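You operate a simulated robot arm through the tools that you are given. There is no shell and no other tool.

You run a simulated robot arm. Do the job below in one go: nothing can be reset, and whatever is moved stays where it is left.

Task
Put things in order on the top of the low table. At the end: the silver sugar shaker stands on top of the closed beige carton; the cream price peg from the top of the low table is in the silver steel bowl; the yellow mould stands where the clear syrup bottle stood; the clear syrup bottle from the top of the low table stands where the silver sugar shaker stood; whatever was shut is shut again. Leave all else as you found it, and nothing knocked over.

It is judged by the outcome, as a careful person would: the job done as asked, and still so three seconds after it is handed in. It fails if anything else is knocked over, pushed out of place, dropped, spilled or broken.

Robot
A 6-joint arm with a two-finger parallel gripper, fixed in place. Base frame: the origin is at the foot of the arm, x ahead of it, y to its left, z up; the work surface is at about z = 0. Readings come in cm, degrees, newtons and seconds.
With the tool pointing down near the work surface it reaches from about 18 to 46 cm from the base axis. Its first joint turns from -70.0 to 70.0 degrees. Payload 1.9 kg.
The TCP is the grasp point between the finger pads, 2.3 cm short of the fingertips. In the tool frame z runs along the fingers and y along their closing line. The gripper opens to 9.4 cm. The fingers are 3.8 cm wide and 1 cm thick; the gripper's body (5.4 by 9.6 cm) begins 3.9 cm behind the TCP.
Orientation is that of the tool frame in the base frame, as a unit quaternion [w, x, y, z]. With the fingers straight down and closing along the base's y, the tool's x points along the base's -x, its y along +y and its z along -z.

Tools
- The arm moves only by the tool send_rows. Its argument "deltas" is a list of rows, each an object (a shift or turn left out is 0, a gripper value left out holds the last) with "offset": the shift along the base's x, y, z in cm, a list of three; "angular": the turn, a rotation vector about the base's x, y, z in degrees, a list of three; "jaw": the opening, from 0 (shut) to 1 (fully open). In form: [{"offset": [x, y, z], "angular": [rx, ry, rz], "jaw": jaw}, ...]. A call has 1 to 20 rows; each row shifts and turns the commanded pose from where the row before left it. Each row takes 0.2 s and may step no farther than 5 cm and 8.6 degrees from the row before; otherwise, or with a gripper value out of range, the whole call is refused. Where a pose cannot be reached the arm comes as near as it can. A force on the tool above 40 N (or 10 N above the force at the start of the call, whichever is more), or a blocked arm, ends the call early, and 0.2 s more pass. The fingers move at their own pace (about 10.8 cm/s each) and stop on an object; they squeeze with about 38 N. The grip force told is the motor's: it shows also when the fingers shut on nothing. Time passes only in rows, and 0.2 s behind the last, so rows that do not move let the fingers close. The reply holds the time, the measured pose of the TCP, the force on the tool along the base axes, the opening and the grip force, in the units named above and with some noise, with the torque about the TCP (base axes, N m) and any sound that the robot's microphone picked up, and new pictures: "pictures" is both (left out), scene, wrist or none.
- Cameras (640 x 400 px; columns grow to the right, rows downward): "scene" is fixed at [5.32, 30.38, 44.1]; the picture's right is [-0.83, -0.56, 0.00], its down [-0.22, 0.33, -0.92] and it looks along [0.51, -0.76, -0.40] (base axes); focal length 244 px, centre (320, 200). "wrist" rides on the gripper at [8.7, 1.6, -7.4] in the tool frame; the picture's right is [-0.18, 0.98, 0.00], its down [-0.58, -0.11, -0.81] and it looks along [-0.79, -0.15, 0.59] (tool axes); focal length 243 px, centre (320, 200). There is no depth. A picture from a camera that has moved, and an enlarged one, comes with that camera's place and axes in the base frame and with its lens.
- inspect(camera, box): a new picture of the part [left, top, right, bottom] of that camera's present view, enlarged. The clock stands still meanwhile.
- finish_job(): hands the job in; it is judged then, once.

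Nothing tells you positions but the pictures and the camera data. Unless the task says otherwise, let go and move clear before handing in.

The tools are called after "Request:" as name(argument=value, ...) on one line, values as JSON. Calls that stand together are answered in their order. send_rows: Moves the arm, as the interface text tells. Its arguments: {"type":"object","properties":{"deltas":{"type":"array","items":{"type":"object","properties":{"offset":{"type":"array","items":{"type":"number"}},"angular":{"type":"array","items":{"type":"number"}},"jaw":{"type":"number"}}}},"pictures":{"type":"string","enum":["both","scene","wrist","none"]}},"required":["deltas"]} The other tools are called the same way: inspect (camera, box) takes an enlarged picture of a part of a camera's view; finish_job () hands the job in.

At the start:

```text
t: 0.0
tool_pos: [27.68, 1.59, 35.83]
tool_rot: [0.001, 0.0, 1.0, 0.0]
contact_force: [0.3, -0.4, 0.2]
ft_torque: [-0.01, 0.01, 0.02]
width: 9.39
grasp_force: 0.0
```

scene: 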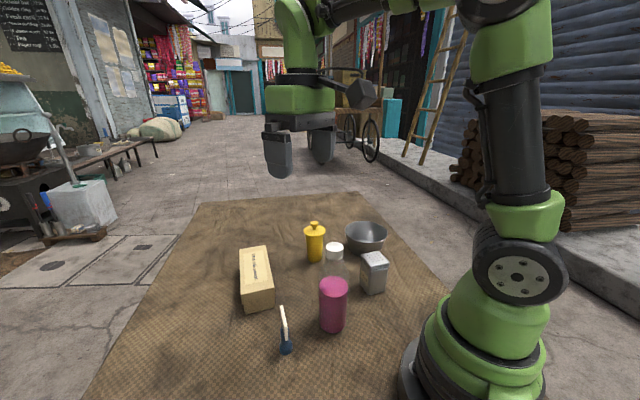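
wrist: 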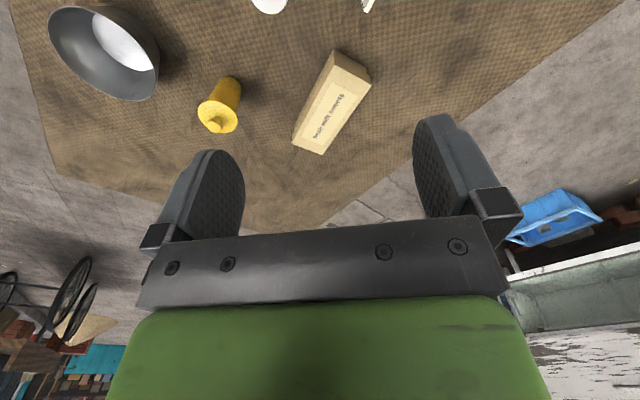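

I see a beige carton, a yellow mould, a white-capped clear bottle, a pink thing, a silver box-like shaker, a steel bowl and a peg-like thing on the mat. I'll look closer before moving.

Request:
inspect(camera="scene", box=[220, 200, 420, 370])

Request:
inspect(camera="scene", box=[290, 210, 400, 300])

Request:
inspect(camera="scene", box=[230, 270, 360, 370])

Request:
inspect(camera="wrist", box=[40, 0, 400, 170])

```text
2.35 times, centred on (320, 285) of scene
camera zoom: at [5.32, 30.38, 44.1], right [-0.83, -0.56, 0.0], down [-0.22, 0.33, -0.92], along [0.51, -0.76, -0.4], focal length 575 px, centre (320, 0)
```

zoom: 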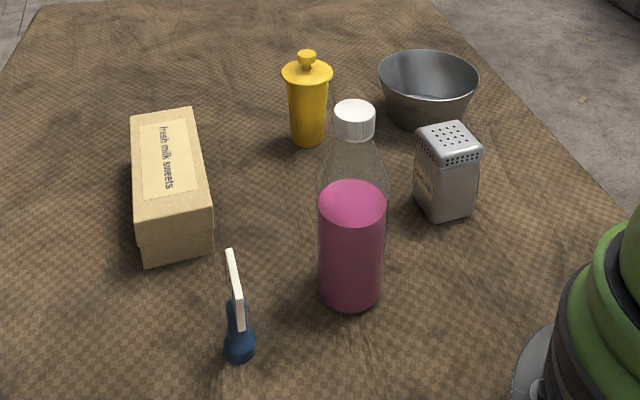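

```text
4.44 times, centred on (345, 255) of scene
camera zoom: at [5.32, 30.38, 44.1], right [-0.83, -0.56, 0.0], down [-0.22, 0.33, -0.92], along [0.51, -0.76, -0.4], focal length 1086 px, centre (209, -44)
```

zoom: 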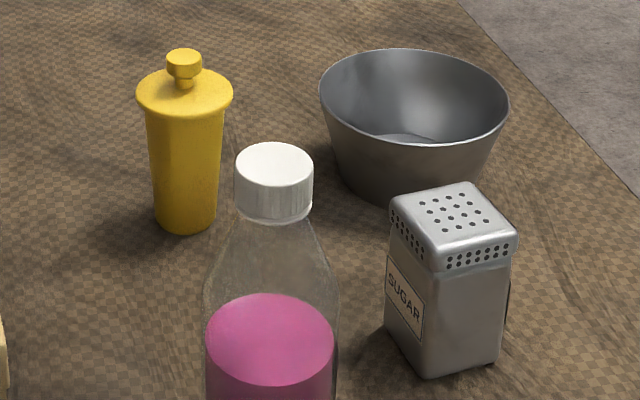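

```text
4.00 times, centred on (295, 320) of scene
camera zoom: at [5.32, 30.38, 44.1], right [-0.83, -0.56, 0.0], down [-0.22, 0.33, -0.92], along [0.51, -0.76, -0.4], focal length 977 px, centre (420, -280)
```

zoom: 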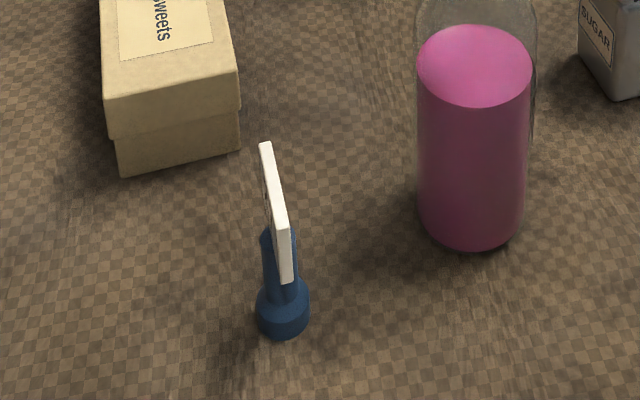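

```text
1.78 times, centred on (220, 85) of wrist
camera zoom: at [18.86, 3.22, 43.32], right [0.19, 0.98, 0.0], down [0.58, -0.11, 0.81], along [0.79, -0.15, -0.59], focal length 431 px, centre (498, 404)
```

zoom: 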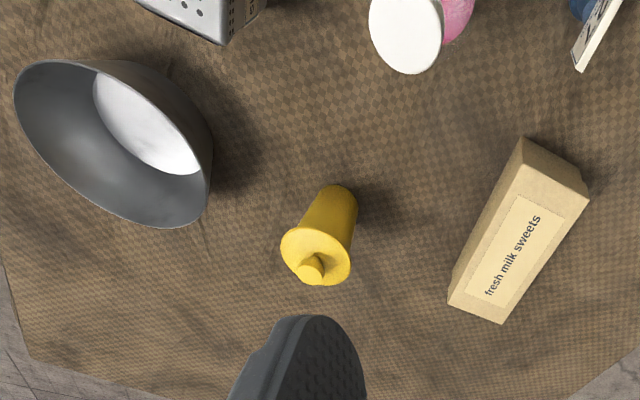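

The shaker is a square tin near (20.7, -15.7) cm with its faces turned about -38°. The bottle is near (23.3, -1.2), the mould near (39, -17), the bowl near (29, -29), the peg near (28, 8.5) and the carton centre near (45, -0.5). I'll swing above the shaker first and look with the wrist camera.

Request:
send_rows(deltas=[{"offset": [-1.4, -3.46, -2.2], "angular": [0, 0, -7.6], "jaw": 1}, {"offset": [-1.4, -3.46, -2.2], "angular": [0, 0, -7.6]}, {"offset": [-1.4, -3.46, -2.2], "angular": [0, 0, -7.6]}, {"offset": [-1.4, -3.46, -2.2], "angular": [0, 0, -7.6]}, {"offset": [-1.4, -3.46, -2.2], "angular": [0, 0, -7.6]}, {"offset": [0, 0, 0]}])

```text
t: 1.4
tool_pos: [20.41, -15.92, 24.57]
tool_rot: [0.001, 0.327, 0.945, -0.001]
contact_force: [0.5, 0.6, 0.0]
ft_torque: [0.0, 0.0, 0.03]
width: 9.38
grasp_force: 0.1
camera wrist: at [14.53, -9.39, 32.07], right [0.75, 0.66, 0.0], down [0.39, -0.44, 0.81], along [0.53, -0.61, -0.59], focal length 243 px, centre (320, 200)
```

scene: 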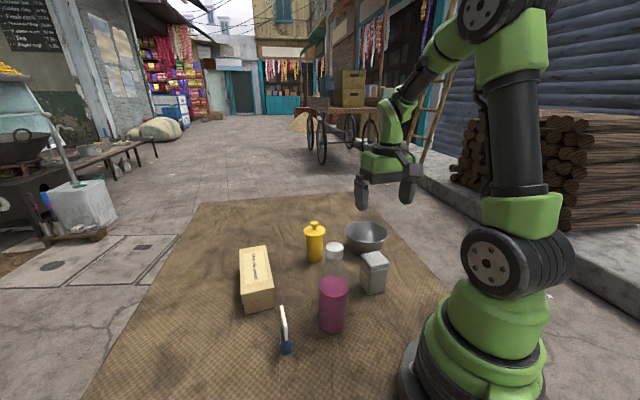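
wrist: 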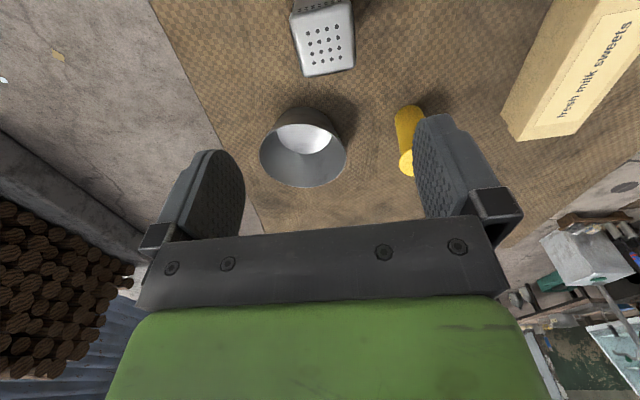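

The gripper is now above and a bit behind the shaker. I'll enlarge the wrist view to measure the shaker's top and turn.

Request:
inspect(camera="wrist", box=[240, 0, 400, 100])

Request:
inspect(camera="wrist", box=[200, 60, 460, 220])

Request:
inspect(camera="scene", box=[230, 200, 400, 306])

```text
4.00 times, centred on (320, 50) of wrist
camera zoom: at [14.53, -9.39, 32.07], right [0.75, 0.66, 0.0], down [0.39, -0.44, 0.81], along [0.53, -0.61, -0.59], focal length 970 px, centre (320, 800)
```

zoom: 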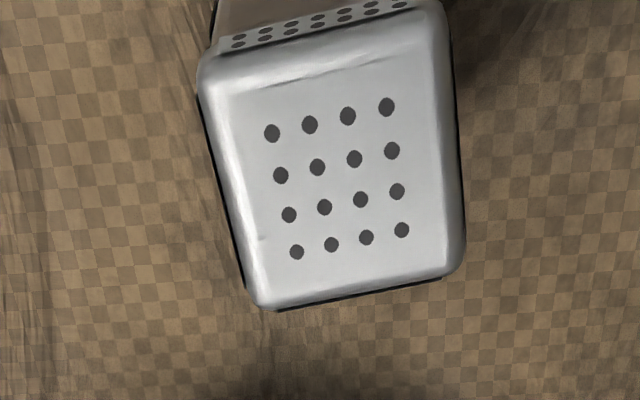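

```text
2.46 times, centred on (330, 140) of wrist
camera zoom: at [14.53, -9.39, 32.07], right [0.75, 0.66, 0.0], down [0.39, -0.44, 0.81], along [0.53, -0.61, -0.59], focal length 597 px, centre (295, 348)
```

zoom: 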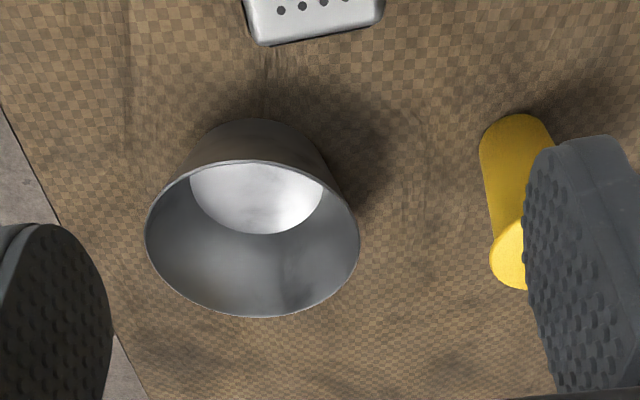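

```text
3.76 times, centred on (315, 253) of scene
camera zoom: at [5.32, 30.38, 44.1], right [-0.83, -0.56, 0.0], down [-0.22, 0.33, -0.92], along [0.51, -0.76, -0.4], focal length 920 px, centre (339, 0)
```

zoom: 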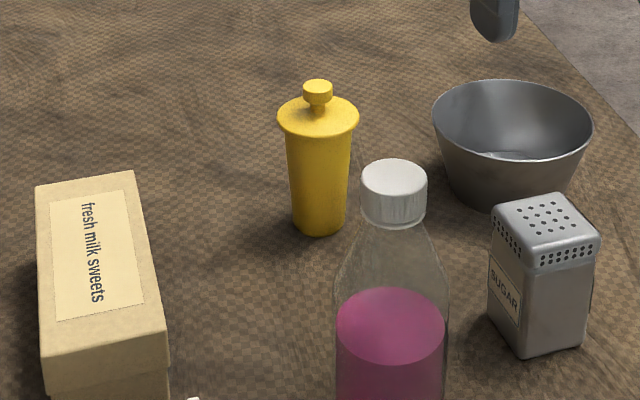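

The shaker's top centre comes out at (20.7, -15.8), about 8.9 cm high, and its faces line up with the fingers as they are now turned. I'll lower part-way and check the pose.

Request:
send_rows(deltas=[{"offset": [0, 0, -3]}, {"offset": [0, 0, -3]}, {"offset": [0, 0, -3]}, {"offset": [0, 0, -1.5]}, {"offset": [0, 0, 0]}, {"offset": [0, 0, 0]}])

```text
t: 2.8
tool_pos: [20.58, -15.78, 14.11]
tool_rot: [0.001, 0.326, 0.945, 0.0]
contact_force: [-0.1, 0.5, -0.2]
ft_torque: [-0.01, -0.01, 0.02]
width: 9.38
grasp_force: 0.1
camera wrist: at [14.71, -9.25, 21.55], right [0.75, 0.66, 0.0], down [0.39, -0.44, 0.81], along [0.53, -0.61, -0.59], focal length 243 px, centre (320, 200)
```

scene: 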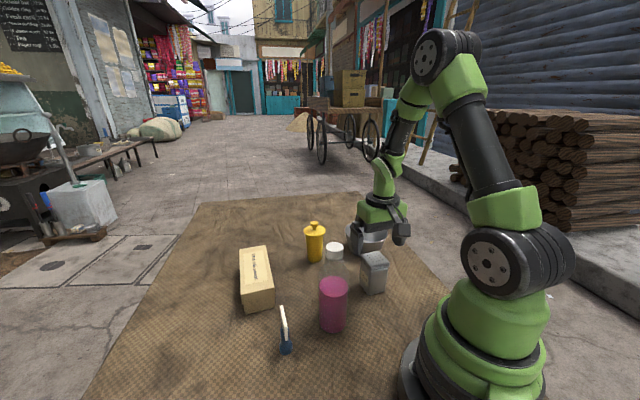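
wrist: 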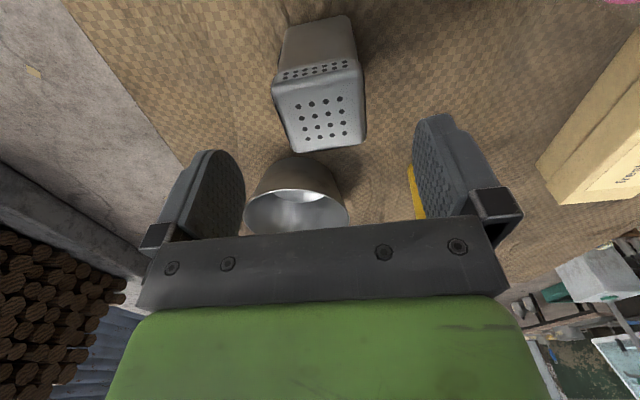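

The shaker sits straight below the fingers, so I'll go down to about z = 7 and check before closing.

Request:
send_rows(deltas=[{"offset": [0.05, 0, -2]}, {"offset": [0, 0, -2]}, {"offset": [0, 0, -2]}, {"offset": [0, 0, -1.0]}, {"offset": [0, 0, 0]}])

```text
t: 4.0
tool_pos: [20.47, -15.67, 7.29]
tool_rot: [0.001, 0.327, 0.945, 0.0]
contact_force: [0.4, -0.7, 0.1]
ft_torque: [-0.01, -0.04, 0.0]
width: 9.41
grasp_force: 0.0
camera wrist: at [14.64, -9.11, 14.7], right [0.75, 0.66, 0.0], down [0.39, -0.44, 0.81], along [0.53, -0.61, -0.59], focal length 243 px, centre (320, 200)
```

scene: 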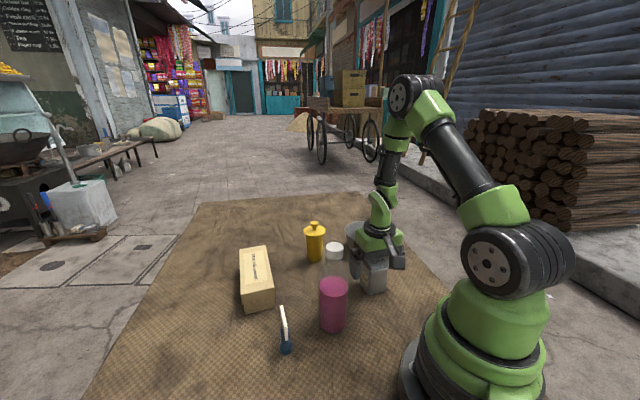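
wrist: 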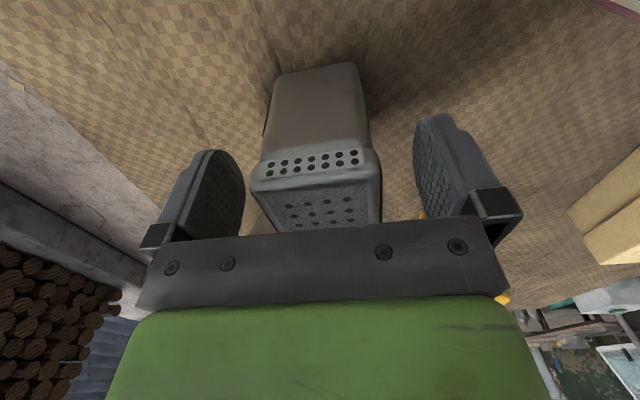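

The shaker is between the fingers with clear space on both sides, so I'll close on it now.

Request:
send_rows(deltas=[{"jaw": 0.35}, {"jaw": 0}, {"jaw": 0}, {"jaw": 0}, {"jaw": 0}])

```text
t: 5.2
tool_pos: [20.57, -15.68, 7.21]
tool_rot: [0.001, 0.326, 0.945, -0.001]
contact_force: [0.5, 0.2, 1.2]
ft_torque: [-0.06, 0.0, -0.01]
width: 5.11
grasp_force: 38.2
camera wrist: at [14.63, -9.11, 14.72], right [0.75, 0.66, 0.0], down [0.39, -0.44, 0.81], along [0.53, -0.61, -0.59], focal length 243 px, centre (320, 200)
```

scene: 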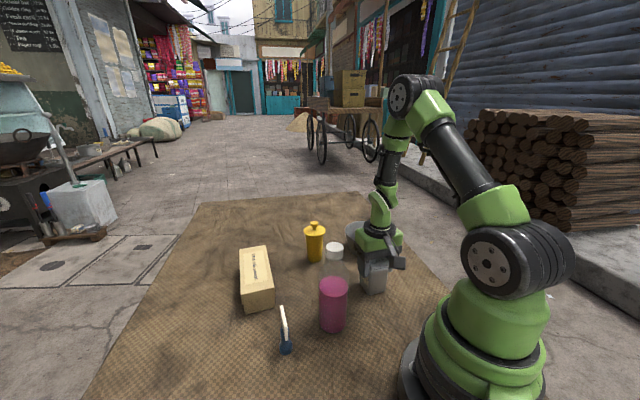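
wrist: 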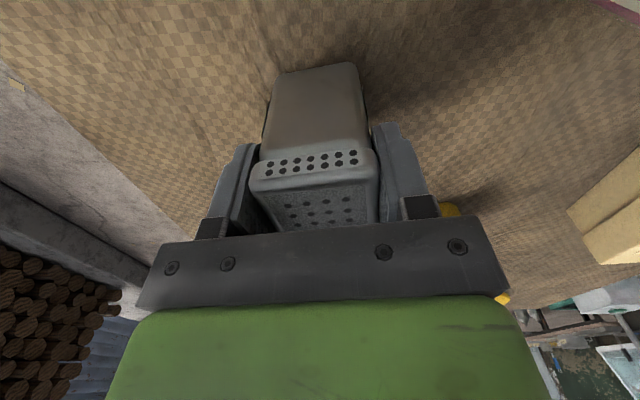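

The grip is firm on the shaker at 5.1 cm. I'll lift gently and check that it comes up with the fingers.

Request:
send_rows(deltas=[{"offset": [0, 0, 0.5]}, {"offset": [0, 0, 1]}, {"offset": [0, 0, 2]}, {"offset": [0, 0, 2.5]}, {"offset": [0, 0, 2.5]}, {"offset": [0, 0, 2.5]}, {"offset": [0, 0, 0]}])

```text
t: 6.8
tool_pos: [20.63, -15.75, 18.08]
tool_rot: [0.0, 0.326, 0.945, 0.0]
contact_force: [-0.1, -0.4, -1.5]
ft_torque: [0.0, -0.02, 0.0]
width: 5.15
grasp_force: 38.3
camera wrist: at [14.81, -9.1, 25.69], right [0.75, 0.66, 0.0], down [0.39, -0.44, 0.81], along [0.53, -0.61, -0.59], focal length 243 px, centre (320, 200)
```

scene: 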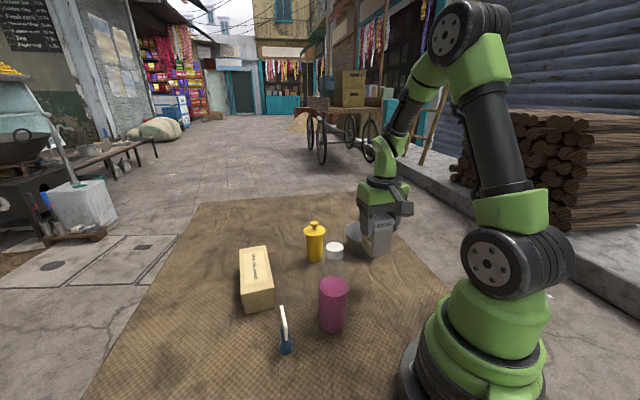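
wrist: 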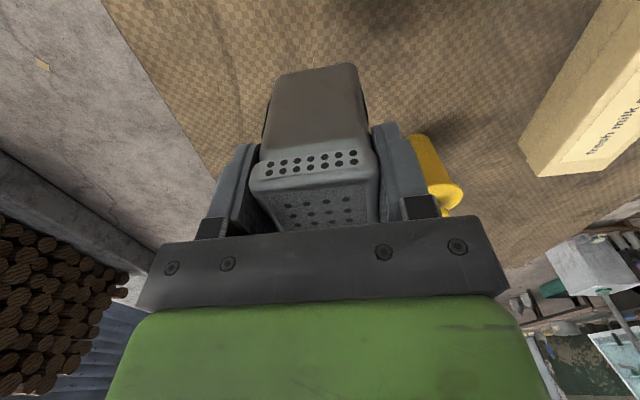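

The shaker is lifted cleanly. I'll carry it across at z ≈ 18, passing clear of the bottle and the mould, toward the near half of the carton's lid.

Request:
send_rows(deltas=[{"offset": [2.0, 1.6, 0]}, {"offset": [2.7, 2.33, 0]}, {"offset": [2.7, 2.33, 0]}, {"offset": [2.7, 2.33, 0]}, {"offset": [2.7, 2.33, 0]}, {"offset": [2.7, 2.33, 0]}, {"offset": [2.7, 2.33, 0]}, {"offset": [2.4, 2.1, 0]}, {"offset": [0, 0, 0]}, {"offset": [0, 0, 0]}])

```text
t: 9.0
tool_pos: [40.82, 2.1, 18.44]
tool_rot: [0.001, 0.326, 0.945, 0.0]
contact_force: [0.9, -1.0, -1.4]
ft_torque: [0.02, 0.0, 0.03]
width: 5.15
grasp_force: 38.1
camera wrist: at [34.98, 8.69, 25.89], right [0.75, 0.66, 0.0], down [0.39, -0.44, 0.81], along [0.53, -0.61, -0.59], focal length 243 px, centre (320, 200)
```

scene: 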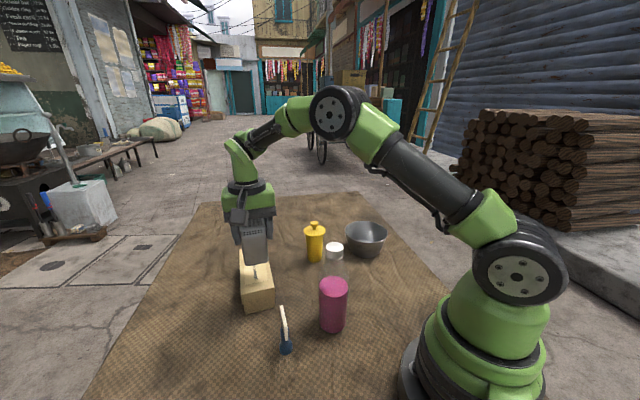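
wrist: 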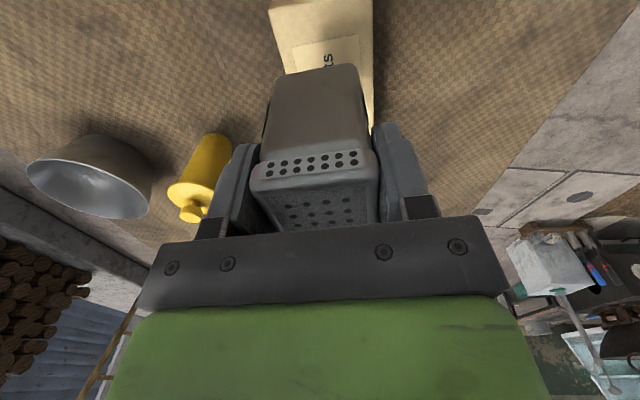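

The shaker is held above the carton's near half. I'll enlarge the views to check its alignment with the lid.

Request:
inspect(camera="wrist", box=[220, 0, 420, 125])

Request:
inspect(camera="scene", box=[200, 180, 360, 320])

```text
3.20 times, centred on (320, 62) of wrist
camera zoom: at [34.98, 8.69, 25.89], right [0.75, 0.66, 0.0], down [0.39, -0.44, 0.81], along [0.53, -0.61, -0.59], focal length 776 px, centre (320, 640)
```

zoom: 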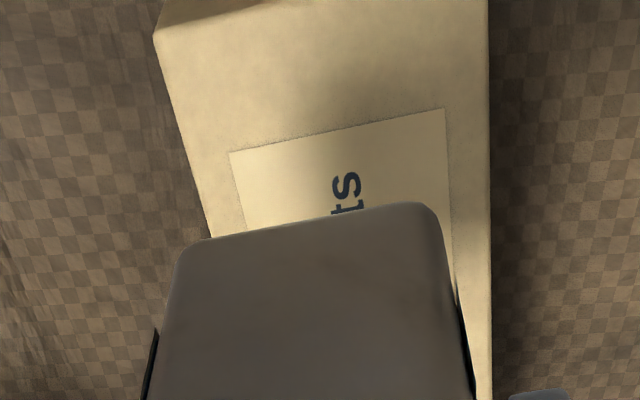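

```text
2.86 times, centred on (280, 250) of scene
camera zoom: at [5.32, 30.38, 44.1], right [-0.83, -0.56, 0.0], down [-0.22, 0.33, -0.92], along [0.51, -0.76, -0.4], focal length 698 px, centre (434, 57)
```

zoom: 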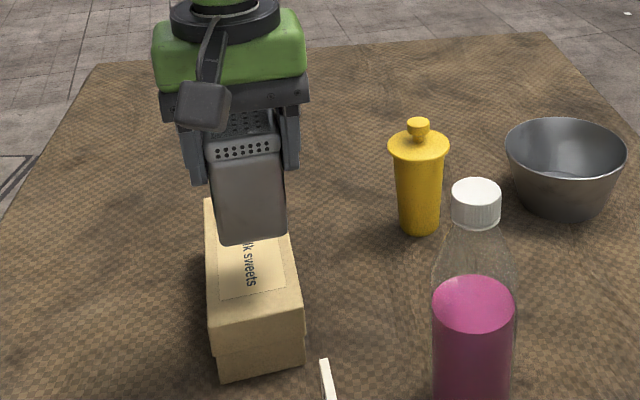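

The shaker is well within the lid's width, about 3.7 cm in from the near end. I'll nudge it to the lid's middle line and lower to just above the lid.

Request:
send_rows(deltas=[{"offset": [0.4, 0.1, -1.5]}, {"offset": [0, 0, -1.5]}, {"offset": [0, 0, -1.2]}, {"offset": [0, 0, 0]}, {"offset": [0, 0, 0]}])

Request:
inspect(camera="scene", box=[200, 200, 320, 320])

```text
t: 10.2
tool_pos: [41.53, 2.21, 14.27]
tool_rot: [0.0, 0.327, 0.945, -0.001]
contact_force: [0.4, 1.1, -1.6]
ft_torque: [-0.03, -0.03, 0.02]
width: 5.17
grasp_force: 38.1
camera wrist: at [35.63, 8.69, 21.69], right [0.75, 0.66, 0.0], down [0.39, -0.44, 0.81], along [0.53, -0.61, -0.59], focal length 243 px, centre (320, 200)
```

scene: 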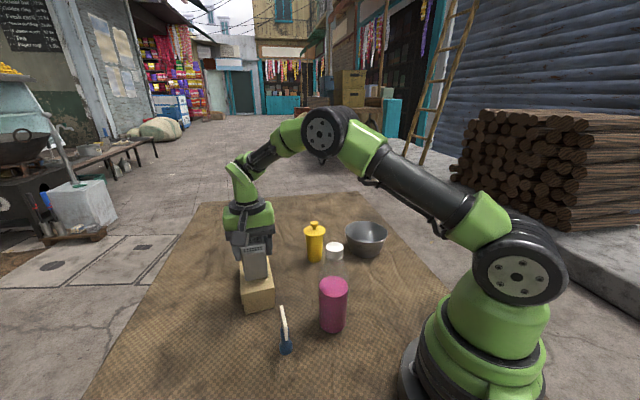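
wrist: 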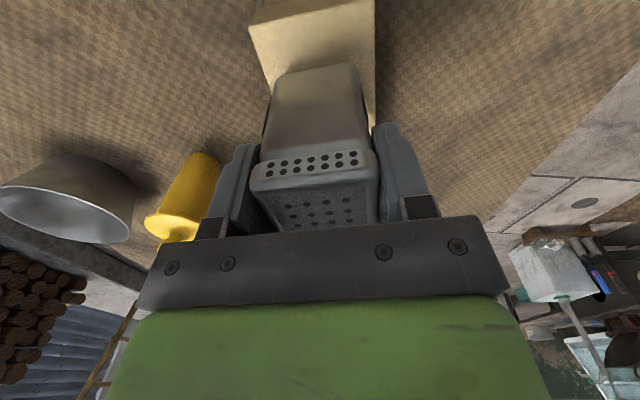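

```text
3.33 times, centred on (260, 260) of scene
camera zoom: at [5.32, 30.38, 44.1], right [-0.83, -0.56, 0.0], down [-0.22, 0.33, -0.92], along [0.51, -0.76, -0.4], focal length 814 px, centre (520, 0)
```

zoom: 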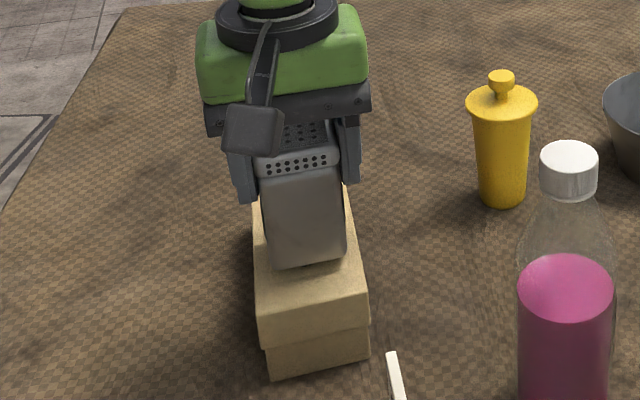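

The shaker hovers about 1 cm above the lid. I'll lower in small steps and watch the force.

Request:
send_rows(deltas=[{"offset": [0, 0, -0.3]}, {"offset": [0, 0, -0.2]}, {"offset": [0, 0, -0.2]}, {"offset": [0, 0, 0]}], pictures="none")

Request:
inspect(camera="scene", box=[230, 240, 290, 320])

```text
t: 11.2
tool_pos: [41.59, 2.12, 13.44]
tool_rot: [0.002, 0.326, 0.945, 0.0]
contact_force: [-0.5, -0.8, -1.6]
ft_torque: [0.0, 0.02, -0.03]
width: 5.14
grasp_force: 38.4
```

```text
5.00 times, centred on (260, 280) of scene
camera zoom: at [5.32, 30.38, 44.1], right [-0.83, -0.56, 0.0], down [-0.22, 0.33, -0.92], along [0.51, -0.76, -0.4], focal length 1222 px, centre (620, -200)
```

zoom: 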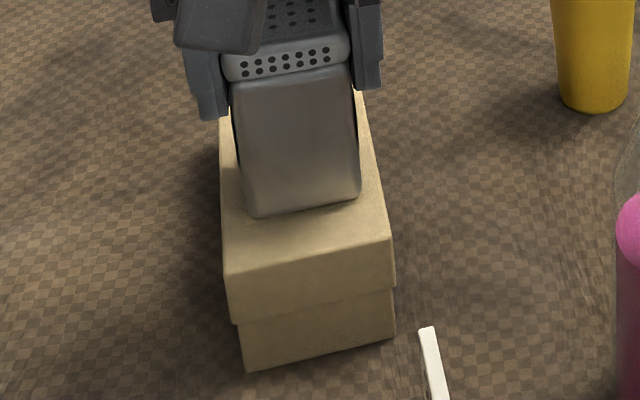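

Request:
send_rows(deltas=[{"offset": [0, 0, -0.15]}, {"offset": [0, 0, -0.1]}, {"offset": [0, 0, 0]}], pictures="none")

```text
t: 12.0
tool_pos: [41.53, 1.97, 13.4]
tool_rot: [0.002, 0.326, 0.945, 0.0]
contact_force: [-6.8, 1.2, 23.2]
ft_torque: [0.01, 0.42, -0.06]
width: 5.17
grasp_force: 37.9
```

The shaker has met the lid with about 23 N. I'll ease back up a little to take the pressure off before letting go.

Request:
send_rows(deltas=[{"offset": [0, 0, 0.1]}, {"offset": [0, 0, 0]}], pictures="none")

Request:
inspect(camera="scene", box=[230, 240, 290, 320])

```text
t: 12.6
tool_pos: [41.74, 2.08, 13.3]
tool_rot: [0.002, 0.326, 0.945, 0.0]
contact_force: [-3.0, 3.2, 17.5]
ft_torque: [0.19, 0.02, 0.01]
width: 5.16
grasp_force: 37.9
```

```text
5.00 times, centred on (260, 280) of scene
camera zoom: at [5.32, 30.38, 44.11], right [-0.83, -0.56, 0.0], down [-0.22, 0.33, -0.92], along [0.51, -0.76, -0.4], focal length 1222 px, centre (620, -200)
```

zoom: 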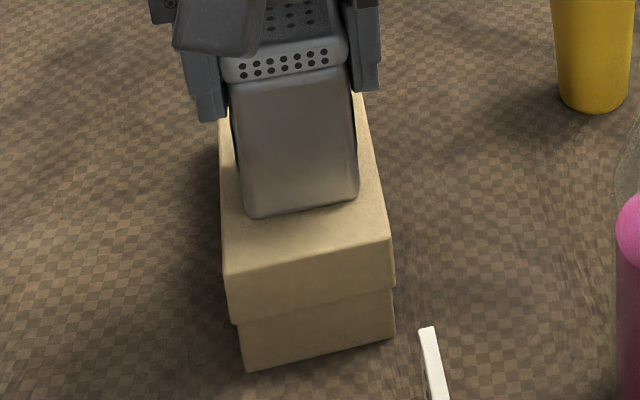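

Request:
send_rows(deltas=[{"offset": [0, 0, 0.1]}, {"offset": [0, 0, 0.05]}, {"offset": [0, 0, 0]}], pictures="none")

```text
t: 13.4
tool_pos: [41.6, 2.05, 13.48]
tool_rot: [-0.001, 0.326, 0.945, 0.0]
contact_force: [0.5, 0.1, -0.3]
ft_torque: [-0.01, -0.05, 0.03]
width: 5.17
grasp_force: 37.8
```

The pressure is off and the shaker rests on the lid. I'll open the fingers and rise straight up.

Request:
send_rows(deltas=[{"jaw": 0.6}, {"jaw": 0.75}, {"jaw": 0.75}, {"jaw": 0.75}])

```text
t: 14.4
tool_pos: [41.54, 2.18, 13.5]
tool_rot: [0.001, 0.325, 0.946, -0.001]
contact_force: [0.6, 0.2, -0.1]
ft_torque: [0.02, -0.01, 0.0]
width: 7.07
grasp_force: 0.1
camera wrist: at [35.78, 8.68, 20.89], right [0.75, 0.66, 0.0], down [0.39, -0.44, 0.81], along [0.53, -0.61, -0.59], focal length 243 px, centre (320, 200)
```

scene: 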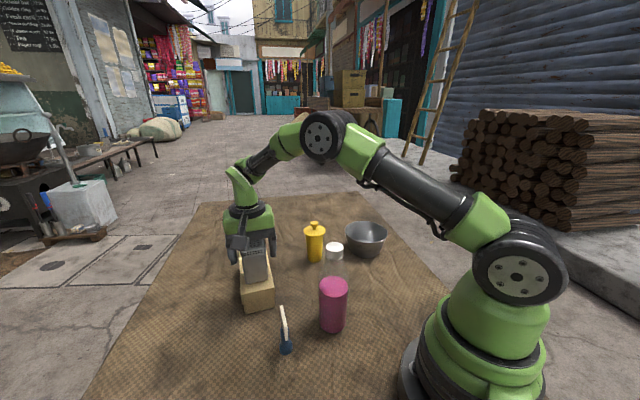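
wrist: 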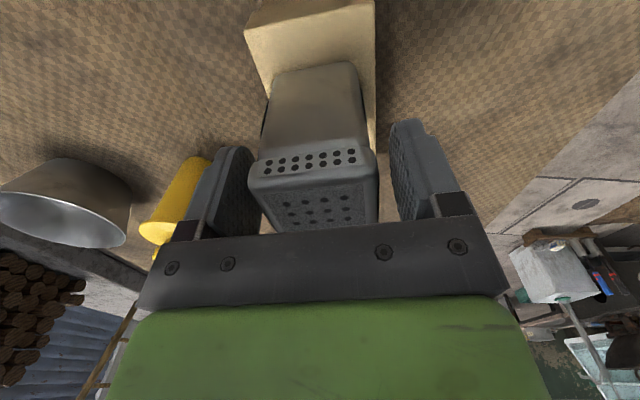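

The shaker stands on the lid on its own. I'll rise clear of it, swing back over the bottle and look.

Request:
send_rows(deltas=[{"offset": [0, 0, 1.5]}, {"offset": [0, 0, 2.5]}, {"offset": [0, 0, 2.5]}, {"offset": [-1, 0, 1.5], "angular": [0, 0, 6.4]}, {"offset": [-3.5, -0.7, 1], "angular": [0, 0, 6.4]}, {"offset": [-3.5, -0.7, 1], "angular": [0, 0, 6.4]}, {"offset": [-3.5, -0.7, 1], "angular": [0, 0, 6.4]}, {"offset": [-3.5, -0.7, 1], "angular": [0, 0, 6.4]}, {"offset": [-3.2, -0.5, 0.5], "angular": [0, 0, 6.2]}, {"jaw": 0.75}, {"jaw": 0.75}])

Request:
inspect(camera="scene", box=[220, 200, 400, 370])

```text
t: 16.8
tool_pos: [23.32, -1.13, 26.05]
tool_rot: [0.001, -0.002, 1.0, 0.0]
contact_force: [-0.1, -0.1, -0.9]
ft_torque: [0.03, 0.0, 0.0]
width: 7.05
grasp_force: 0.0
camera wrist: at [14.66, 0.47, 33.52], right [0.18, 0.98, 0.0], down [0.58, -0.11, 0.81], along [0.79, -0.15, -0.59], focal length 243 px, centre (320, 200)
```

scene: 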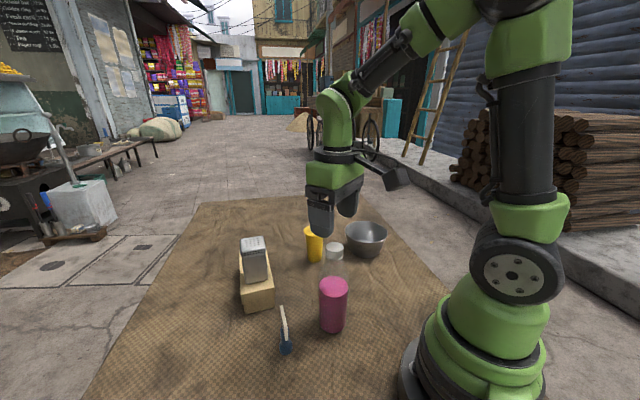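
wrist: 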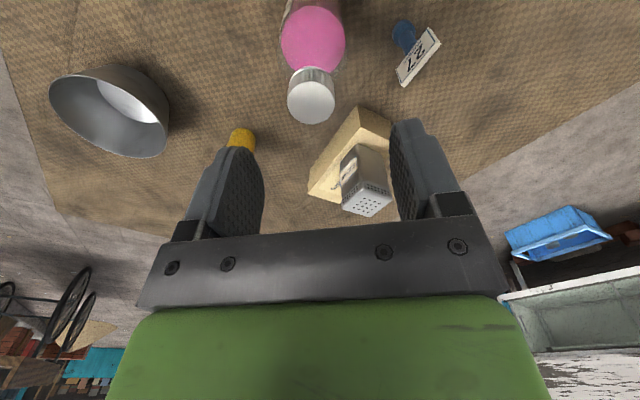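

```text
2.35 times, centred on (310, 285) of scene
camera zoom: at [5.32, 30.38, 44.1], right [-0.83, -0.56, 0.0], down [-0.22, 0.33, -0.92], along [0.51, -0.76, -0.4], focal length 575 px, centre (344, 0)
```

zoom: 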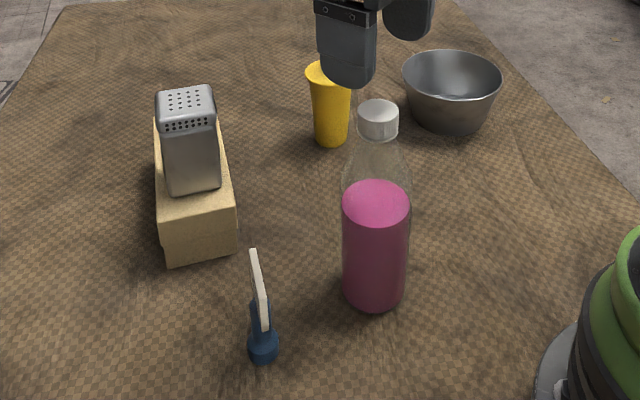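

The shaker stands on the carton and nothing else has shifted. I'll enlarge the bottle's cap to centre on it, and look at the peg too.

Request:
inspect(camera="wrist", box=[230, 0, 390, 130])

Request:
inspect(camera="wrist", box=[370, 0, 470, 100])

Request:
inspect(camera="scene", box=[290, 220, 380, 340])

```text
3.08 times, centred on (310, 65) of wrist
camera zoom: at [14.66, 0.47, 33.52], right [0.18, 0.98, 0.0], down [0.58, -0.11, 0.81], along [0.79, -0.15, -0.59], focal length 746 px, centre (351, 615)
```

zoom: 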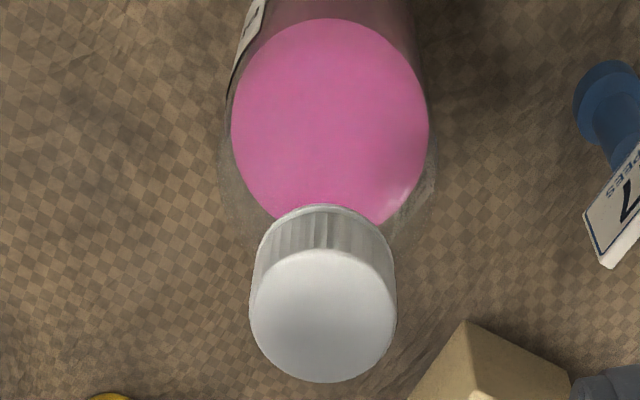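

```text
4.00 times, centred on (420, 50) of wrist
camera zoom: at [14.66, 0.47, 33.52], right [0.18, 0.98, 0.0], down [0.58, -0.11, 0.81], along [0.79, -0.15, -0.59], focal length 970 px, centre (-80, 800)
```

zoom: 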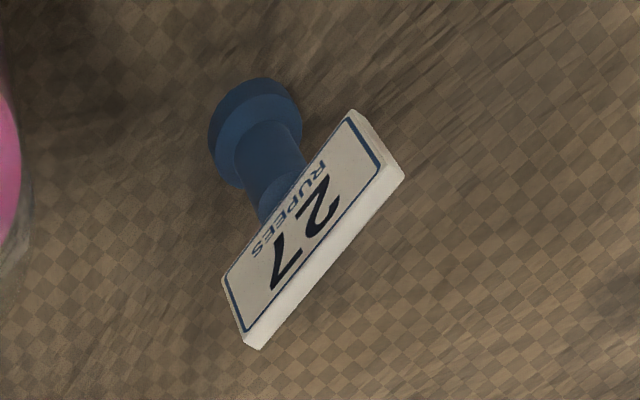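

```text
3.33 times, centred on (335, 280) of scene
camera zoom: at [5.32, 30.38, 44.1], right [-0.83, -0.56, 0.0], down [-0.22, 0.33, -0.92], along [0.51, -0.76, -0.4], focal length 814 px, centre (270, -67)
```

zoom: 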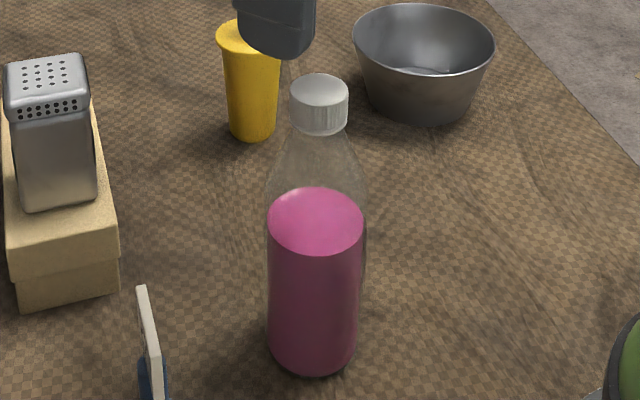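

The bottle's axis comes out at (23.75, -1.9) with its cap top near z = 18.5. The peg is a blue stand with a slanted card. I'll centre over the bottle and come down part-way to check.

Request:
send_rows(deltas=[{"offset": [0.45, -0.75, 0], "jaw": 0.75}, {"offset": [0, 0, -1.5]}, {"offset": [0, 0, -1.5]}, {"offset": [0, 0, 0]}, {"offset": [0, 0, 0]}])

Request:
inspect(camera="wrist", box=[200, 0, 440, 200])

Request:
inspect(camera="scene", box=[280, 180, 400, 300])

```text
t: 18.0
tool_pos: [24.0, -1.85, 23.23]
tool_rot: [0.002, -0.001, 1.0, 0.0]
contact_force: [0.6, 0.0, -0.3]
ft_torque: [-0.01, 0.0, 0.0]
width: 7.05
grasp_force: 0.1
camera wrist: at [15.27, -0.36, 30.53], right [0.18, 0.98, 0.0], down [0.58, -0.11, 0.81], along [0.79, -0.15, -0.59], focal length 243 px, centre (320, 200)
```

scene: 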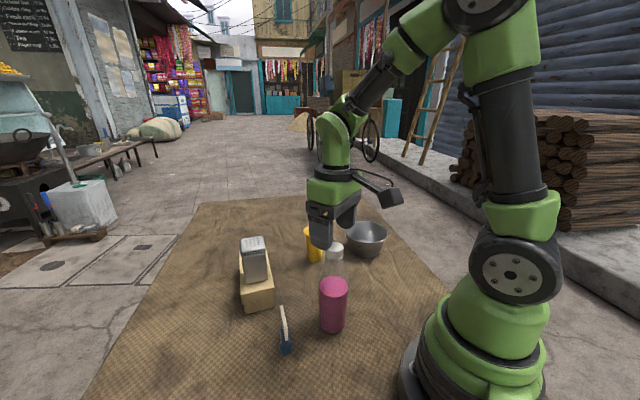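
wrist: 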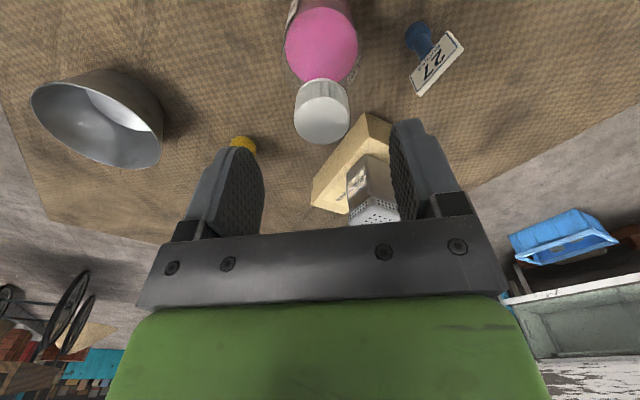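

```text
2.00 times, centred on (320, 100) of wrist
camera zoom: at [15.27, -0.36, 30.53], right [0.18, 0.98, 0.0], down [0.58, -0.11, 0.81], along [0.79, -0.15, -0.59], focal length 485 px, centre (320, 400)
```

zoom: 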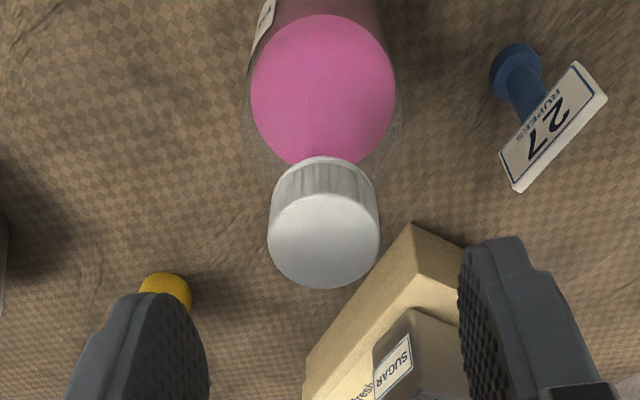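

```text
3.33 times, centred on (340, 240) of scene
camera zoom: at [5.32, 30.38, 44.1], right [-0.83, -0.56, 0.0], down [-0.22, 0.33, -0.92], along [0.51, -0.76, -0.4], focal length 814 px, centre (253, 67)
```

zoom: 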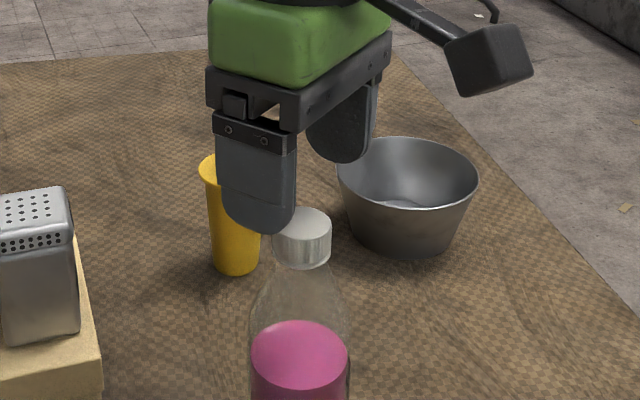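

The cap is at (23.76, -1.86), centred under the fingers. I'll lower so that the fingertips reach the bottom of the cap, just above the shoulder.

Request:
send_rows(deltas=[{"offset": [-0.1, 0, -1.5]}, {"offset": [0, 0, -1.5]}, {"offset": [0, 0, -1.3]}, {"offset": [0, 0, 0]}, {"offset": [0, 0, 0]}])

Request:
inspect(camera="wrist", box=[200, 40, 440, 240])

Request:
inspect(camera="scene", box=[280, 200, 380, 300])

```text
t: 19.2
tool_pos: [23.86, -1.88, 18.85]
tool_rot: [0.001, -0.001, 1.0, 0.0]
contact_force: [-0.5, -0.3, 0.1]
ft_torque: [-0.02, -0.04, -0.03]
width: 7.06
grasp_force: 0.0
camera wrist: at [15.11, -0.38, 26.23], right [0.18, 0.98, 0.0], down [0.58, -0.11, 0.81], along [0.79, -0.15, -0.59], focal length 243 px, centre (320, 200)
```

scene: 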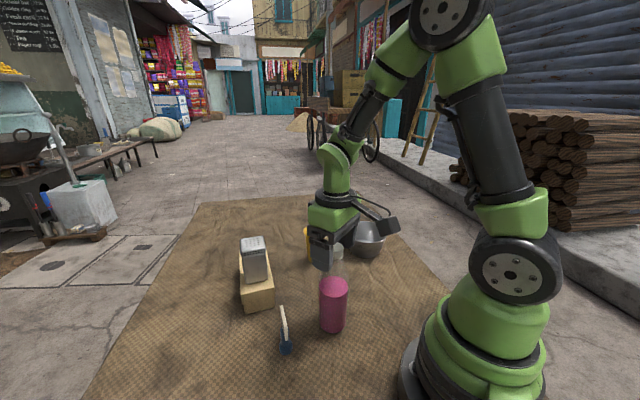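
wrist: 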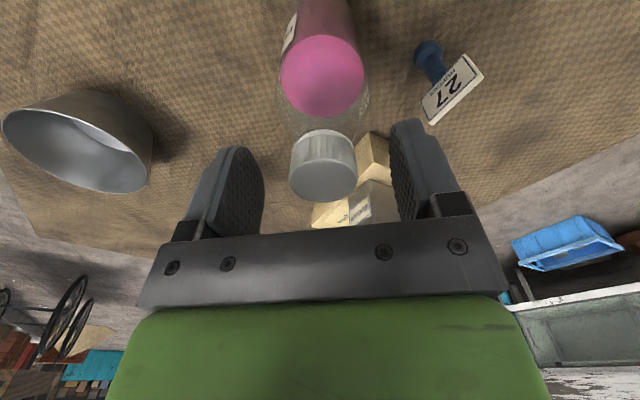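

```text
2.00 times, centred on (320, 140) of wrist
camera zoom: at [15.11, -0.38, 26.23], right [0.18, 0.98, 0.0], down [0.58, -0.11, 0.81], along [0.79, -0.15, -0.59], focal length 485 px, centre (320, 320)
```

zoom: 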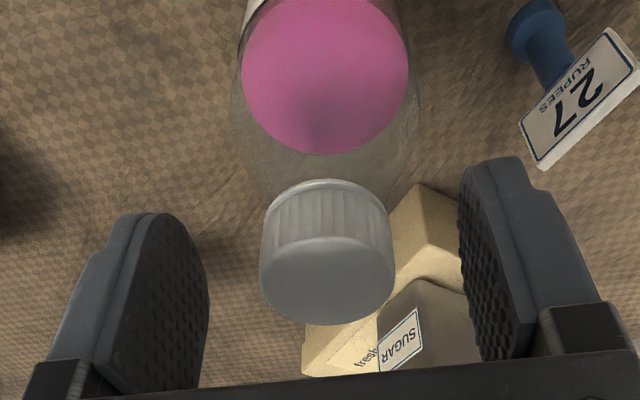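

```text
4.00 times, centred on (330, 250) of scene
camera zoom: at [5.32, 30.38, 44.1], right [-0.83, -0.56, 0.0], down [-0.22, 0.33, -0.92], along [0.51, -0.76, -0.4], focal length 977 px, centre (280, 0)
```

zoom: 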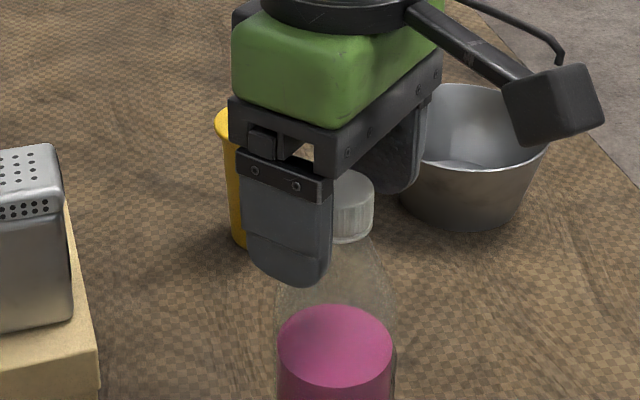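

The fingertips are level with the bottom of the cap, and the cap is centred within 2 mm. I'll close.

Request:
send_rows(deltas=[{"offset": [0, 0.1, 0], "jaw": 0.5}, {"jaw": 0.2}, {"jaw": 0}, {"jaw": 0}, {"jaw": 0}])

Request:
inspect(camera="wrist", box=[200, 40, 440, 240])

```text
t: 20.4
tool_pos: [23.8, -1.77, 18.77]
tool_rot: [0.002, -0.001, 1.0, 0.0]
contact_force: [1.0, 4.2, 7.7]
ft_torque: [0.48, -0.02, 0.04]
width: 2.98
grasp_force: 37.7
camera wrist: at [15.11, -0.26, 26.22], right [0.18, 0.98, 0.0], down [0.58, -0.11, 0.81], along [0.79, -0.15, -0.59], focal length 243 px, centre (320, 200)
```

scene: 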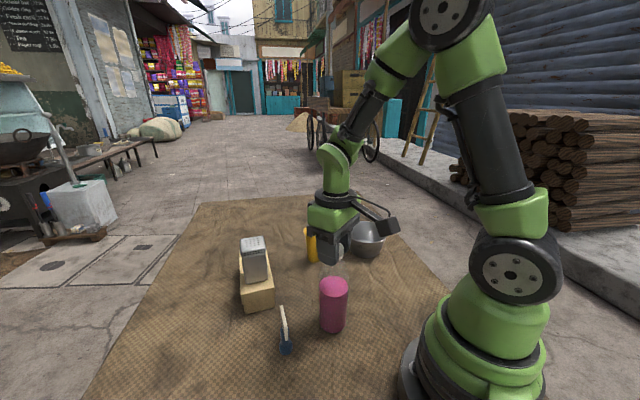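
wrist: 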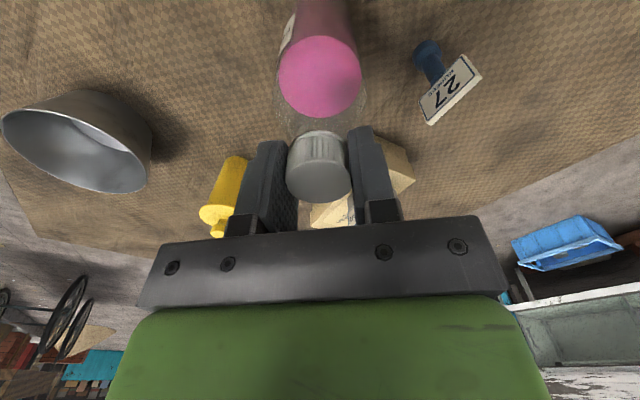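

```text
2.00 times, centred on (320, 140) of wrist
camera zoom: at [15.11, -0.26, 26.22], right [0.18, 0.98, 0.0], down [0.58, -0.11, 0.81], along [0.79, -0.15, -0.59], focal length 485 px, centre (320, 320)
```

zoom: 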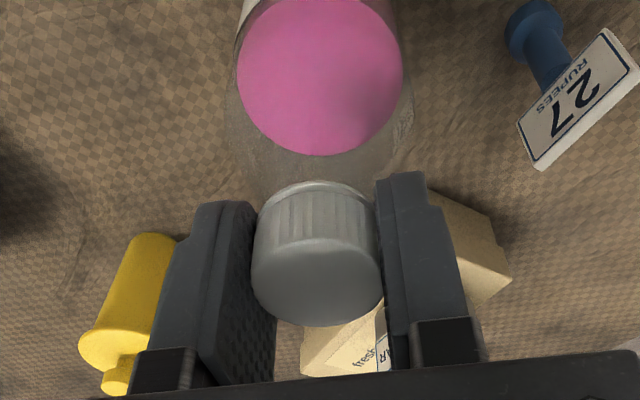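

The cap is gripped at 3.0 cm. I'll lift by less than a centimetre and check that the whole bottle comes up.

Request:
send_rows(deltas=[{"offset": [0, 0, 0.2]}, {"offset": [0, 0, 0.2]}, {"offset": [0, 0, 0.3]}, {"offset": [0, 0, 0]}])

Request:
inspect(camera="scene", box=[280, 220, 380, 340])

Request:
inspect(camera="wrist", box=[200, 0, 440, 200])

```text
t: 21.4
tool_pos: [23.78, -1.83, 19.41]
tool_rot: [0.001, -0.002, 1.0, 0.0]
contact_force: [-0.9, 0.5, -4.2]
ft_torque: [0.0, -0.01, 0.02]
width: 2.94
grasp_force: 37.8
camera wrist: at [15.03, -0.27, 26.89], right [0.18, 0.98, 0.0], down [0.58, -0.11, 0.81], along [0.79, -0.15, -0.59], focal length 243 px, centre (320, 200)
```

scene: 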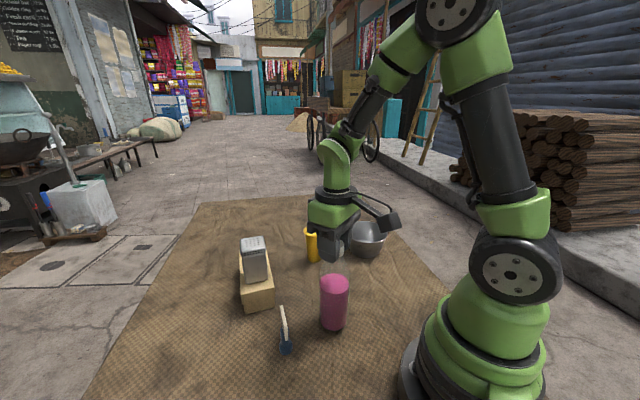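
wrist: 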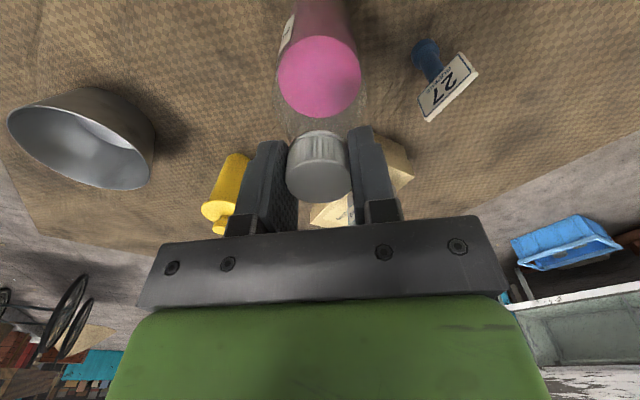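

```text
3.33 times, centred on (330, 280) of scene
camera zoom: at [5.32, 30.38, 44.1], right [-0.83, -0.56, 0.0], down [-0.22, 0.33, -0.92], along [0.51, -0.76, -0.4], focal length 814 px, centre (287, -67)
```

zoom: 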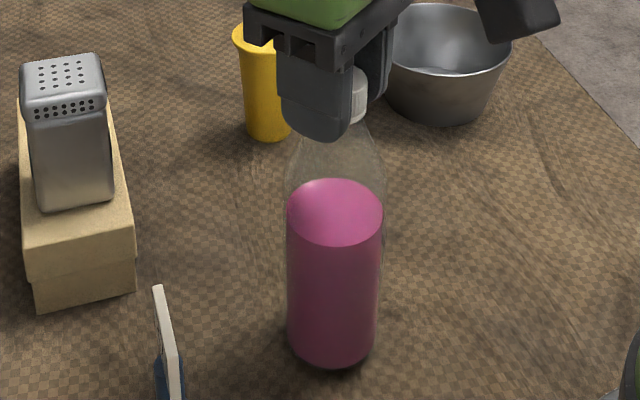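

```text
2.00 times, centred on (320, 100) of wrist
camera zoom: at [15.03, -0.27, 26.89], right [0.18, 0.98, 0.0], down [0.58, -0.11, 0.81], along [0.79, -0.15, -0.59], focal length 485 px, centre (320, 400)
```

zoom: 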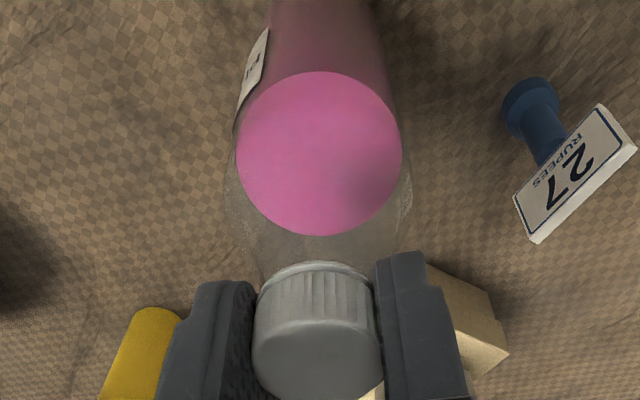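

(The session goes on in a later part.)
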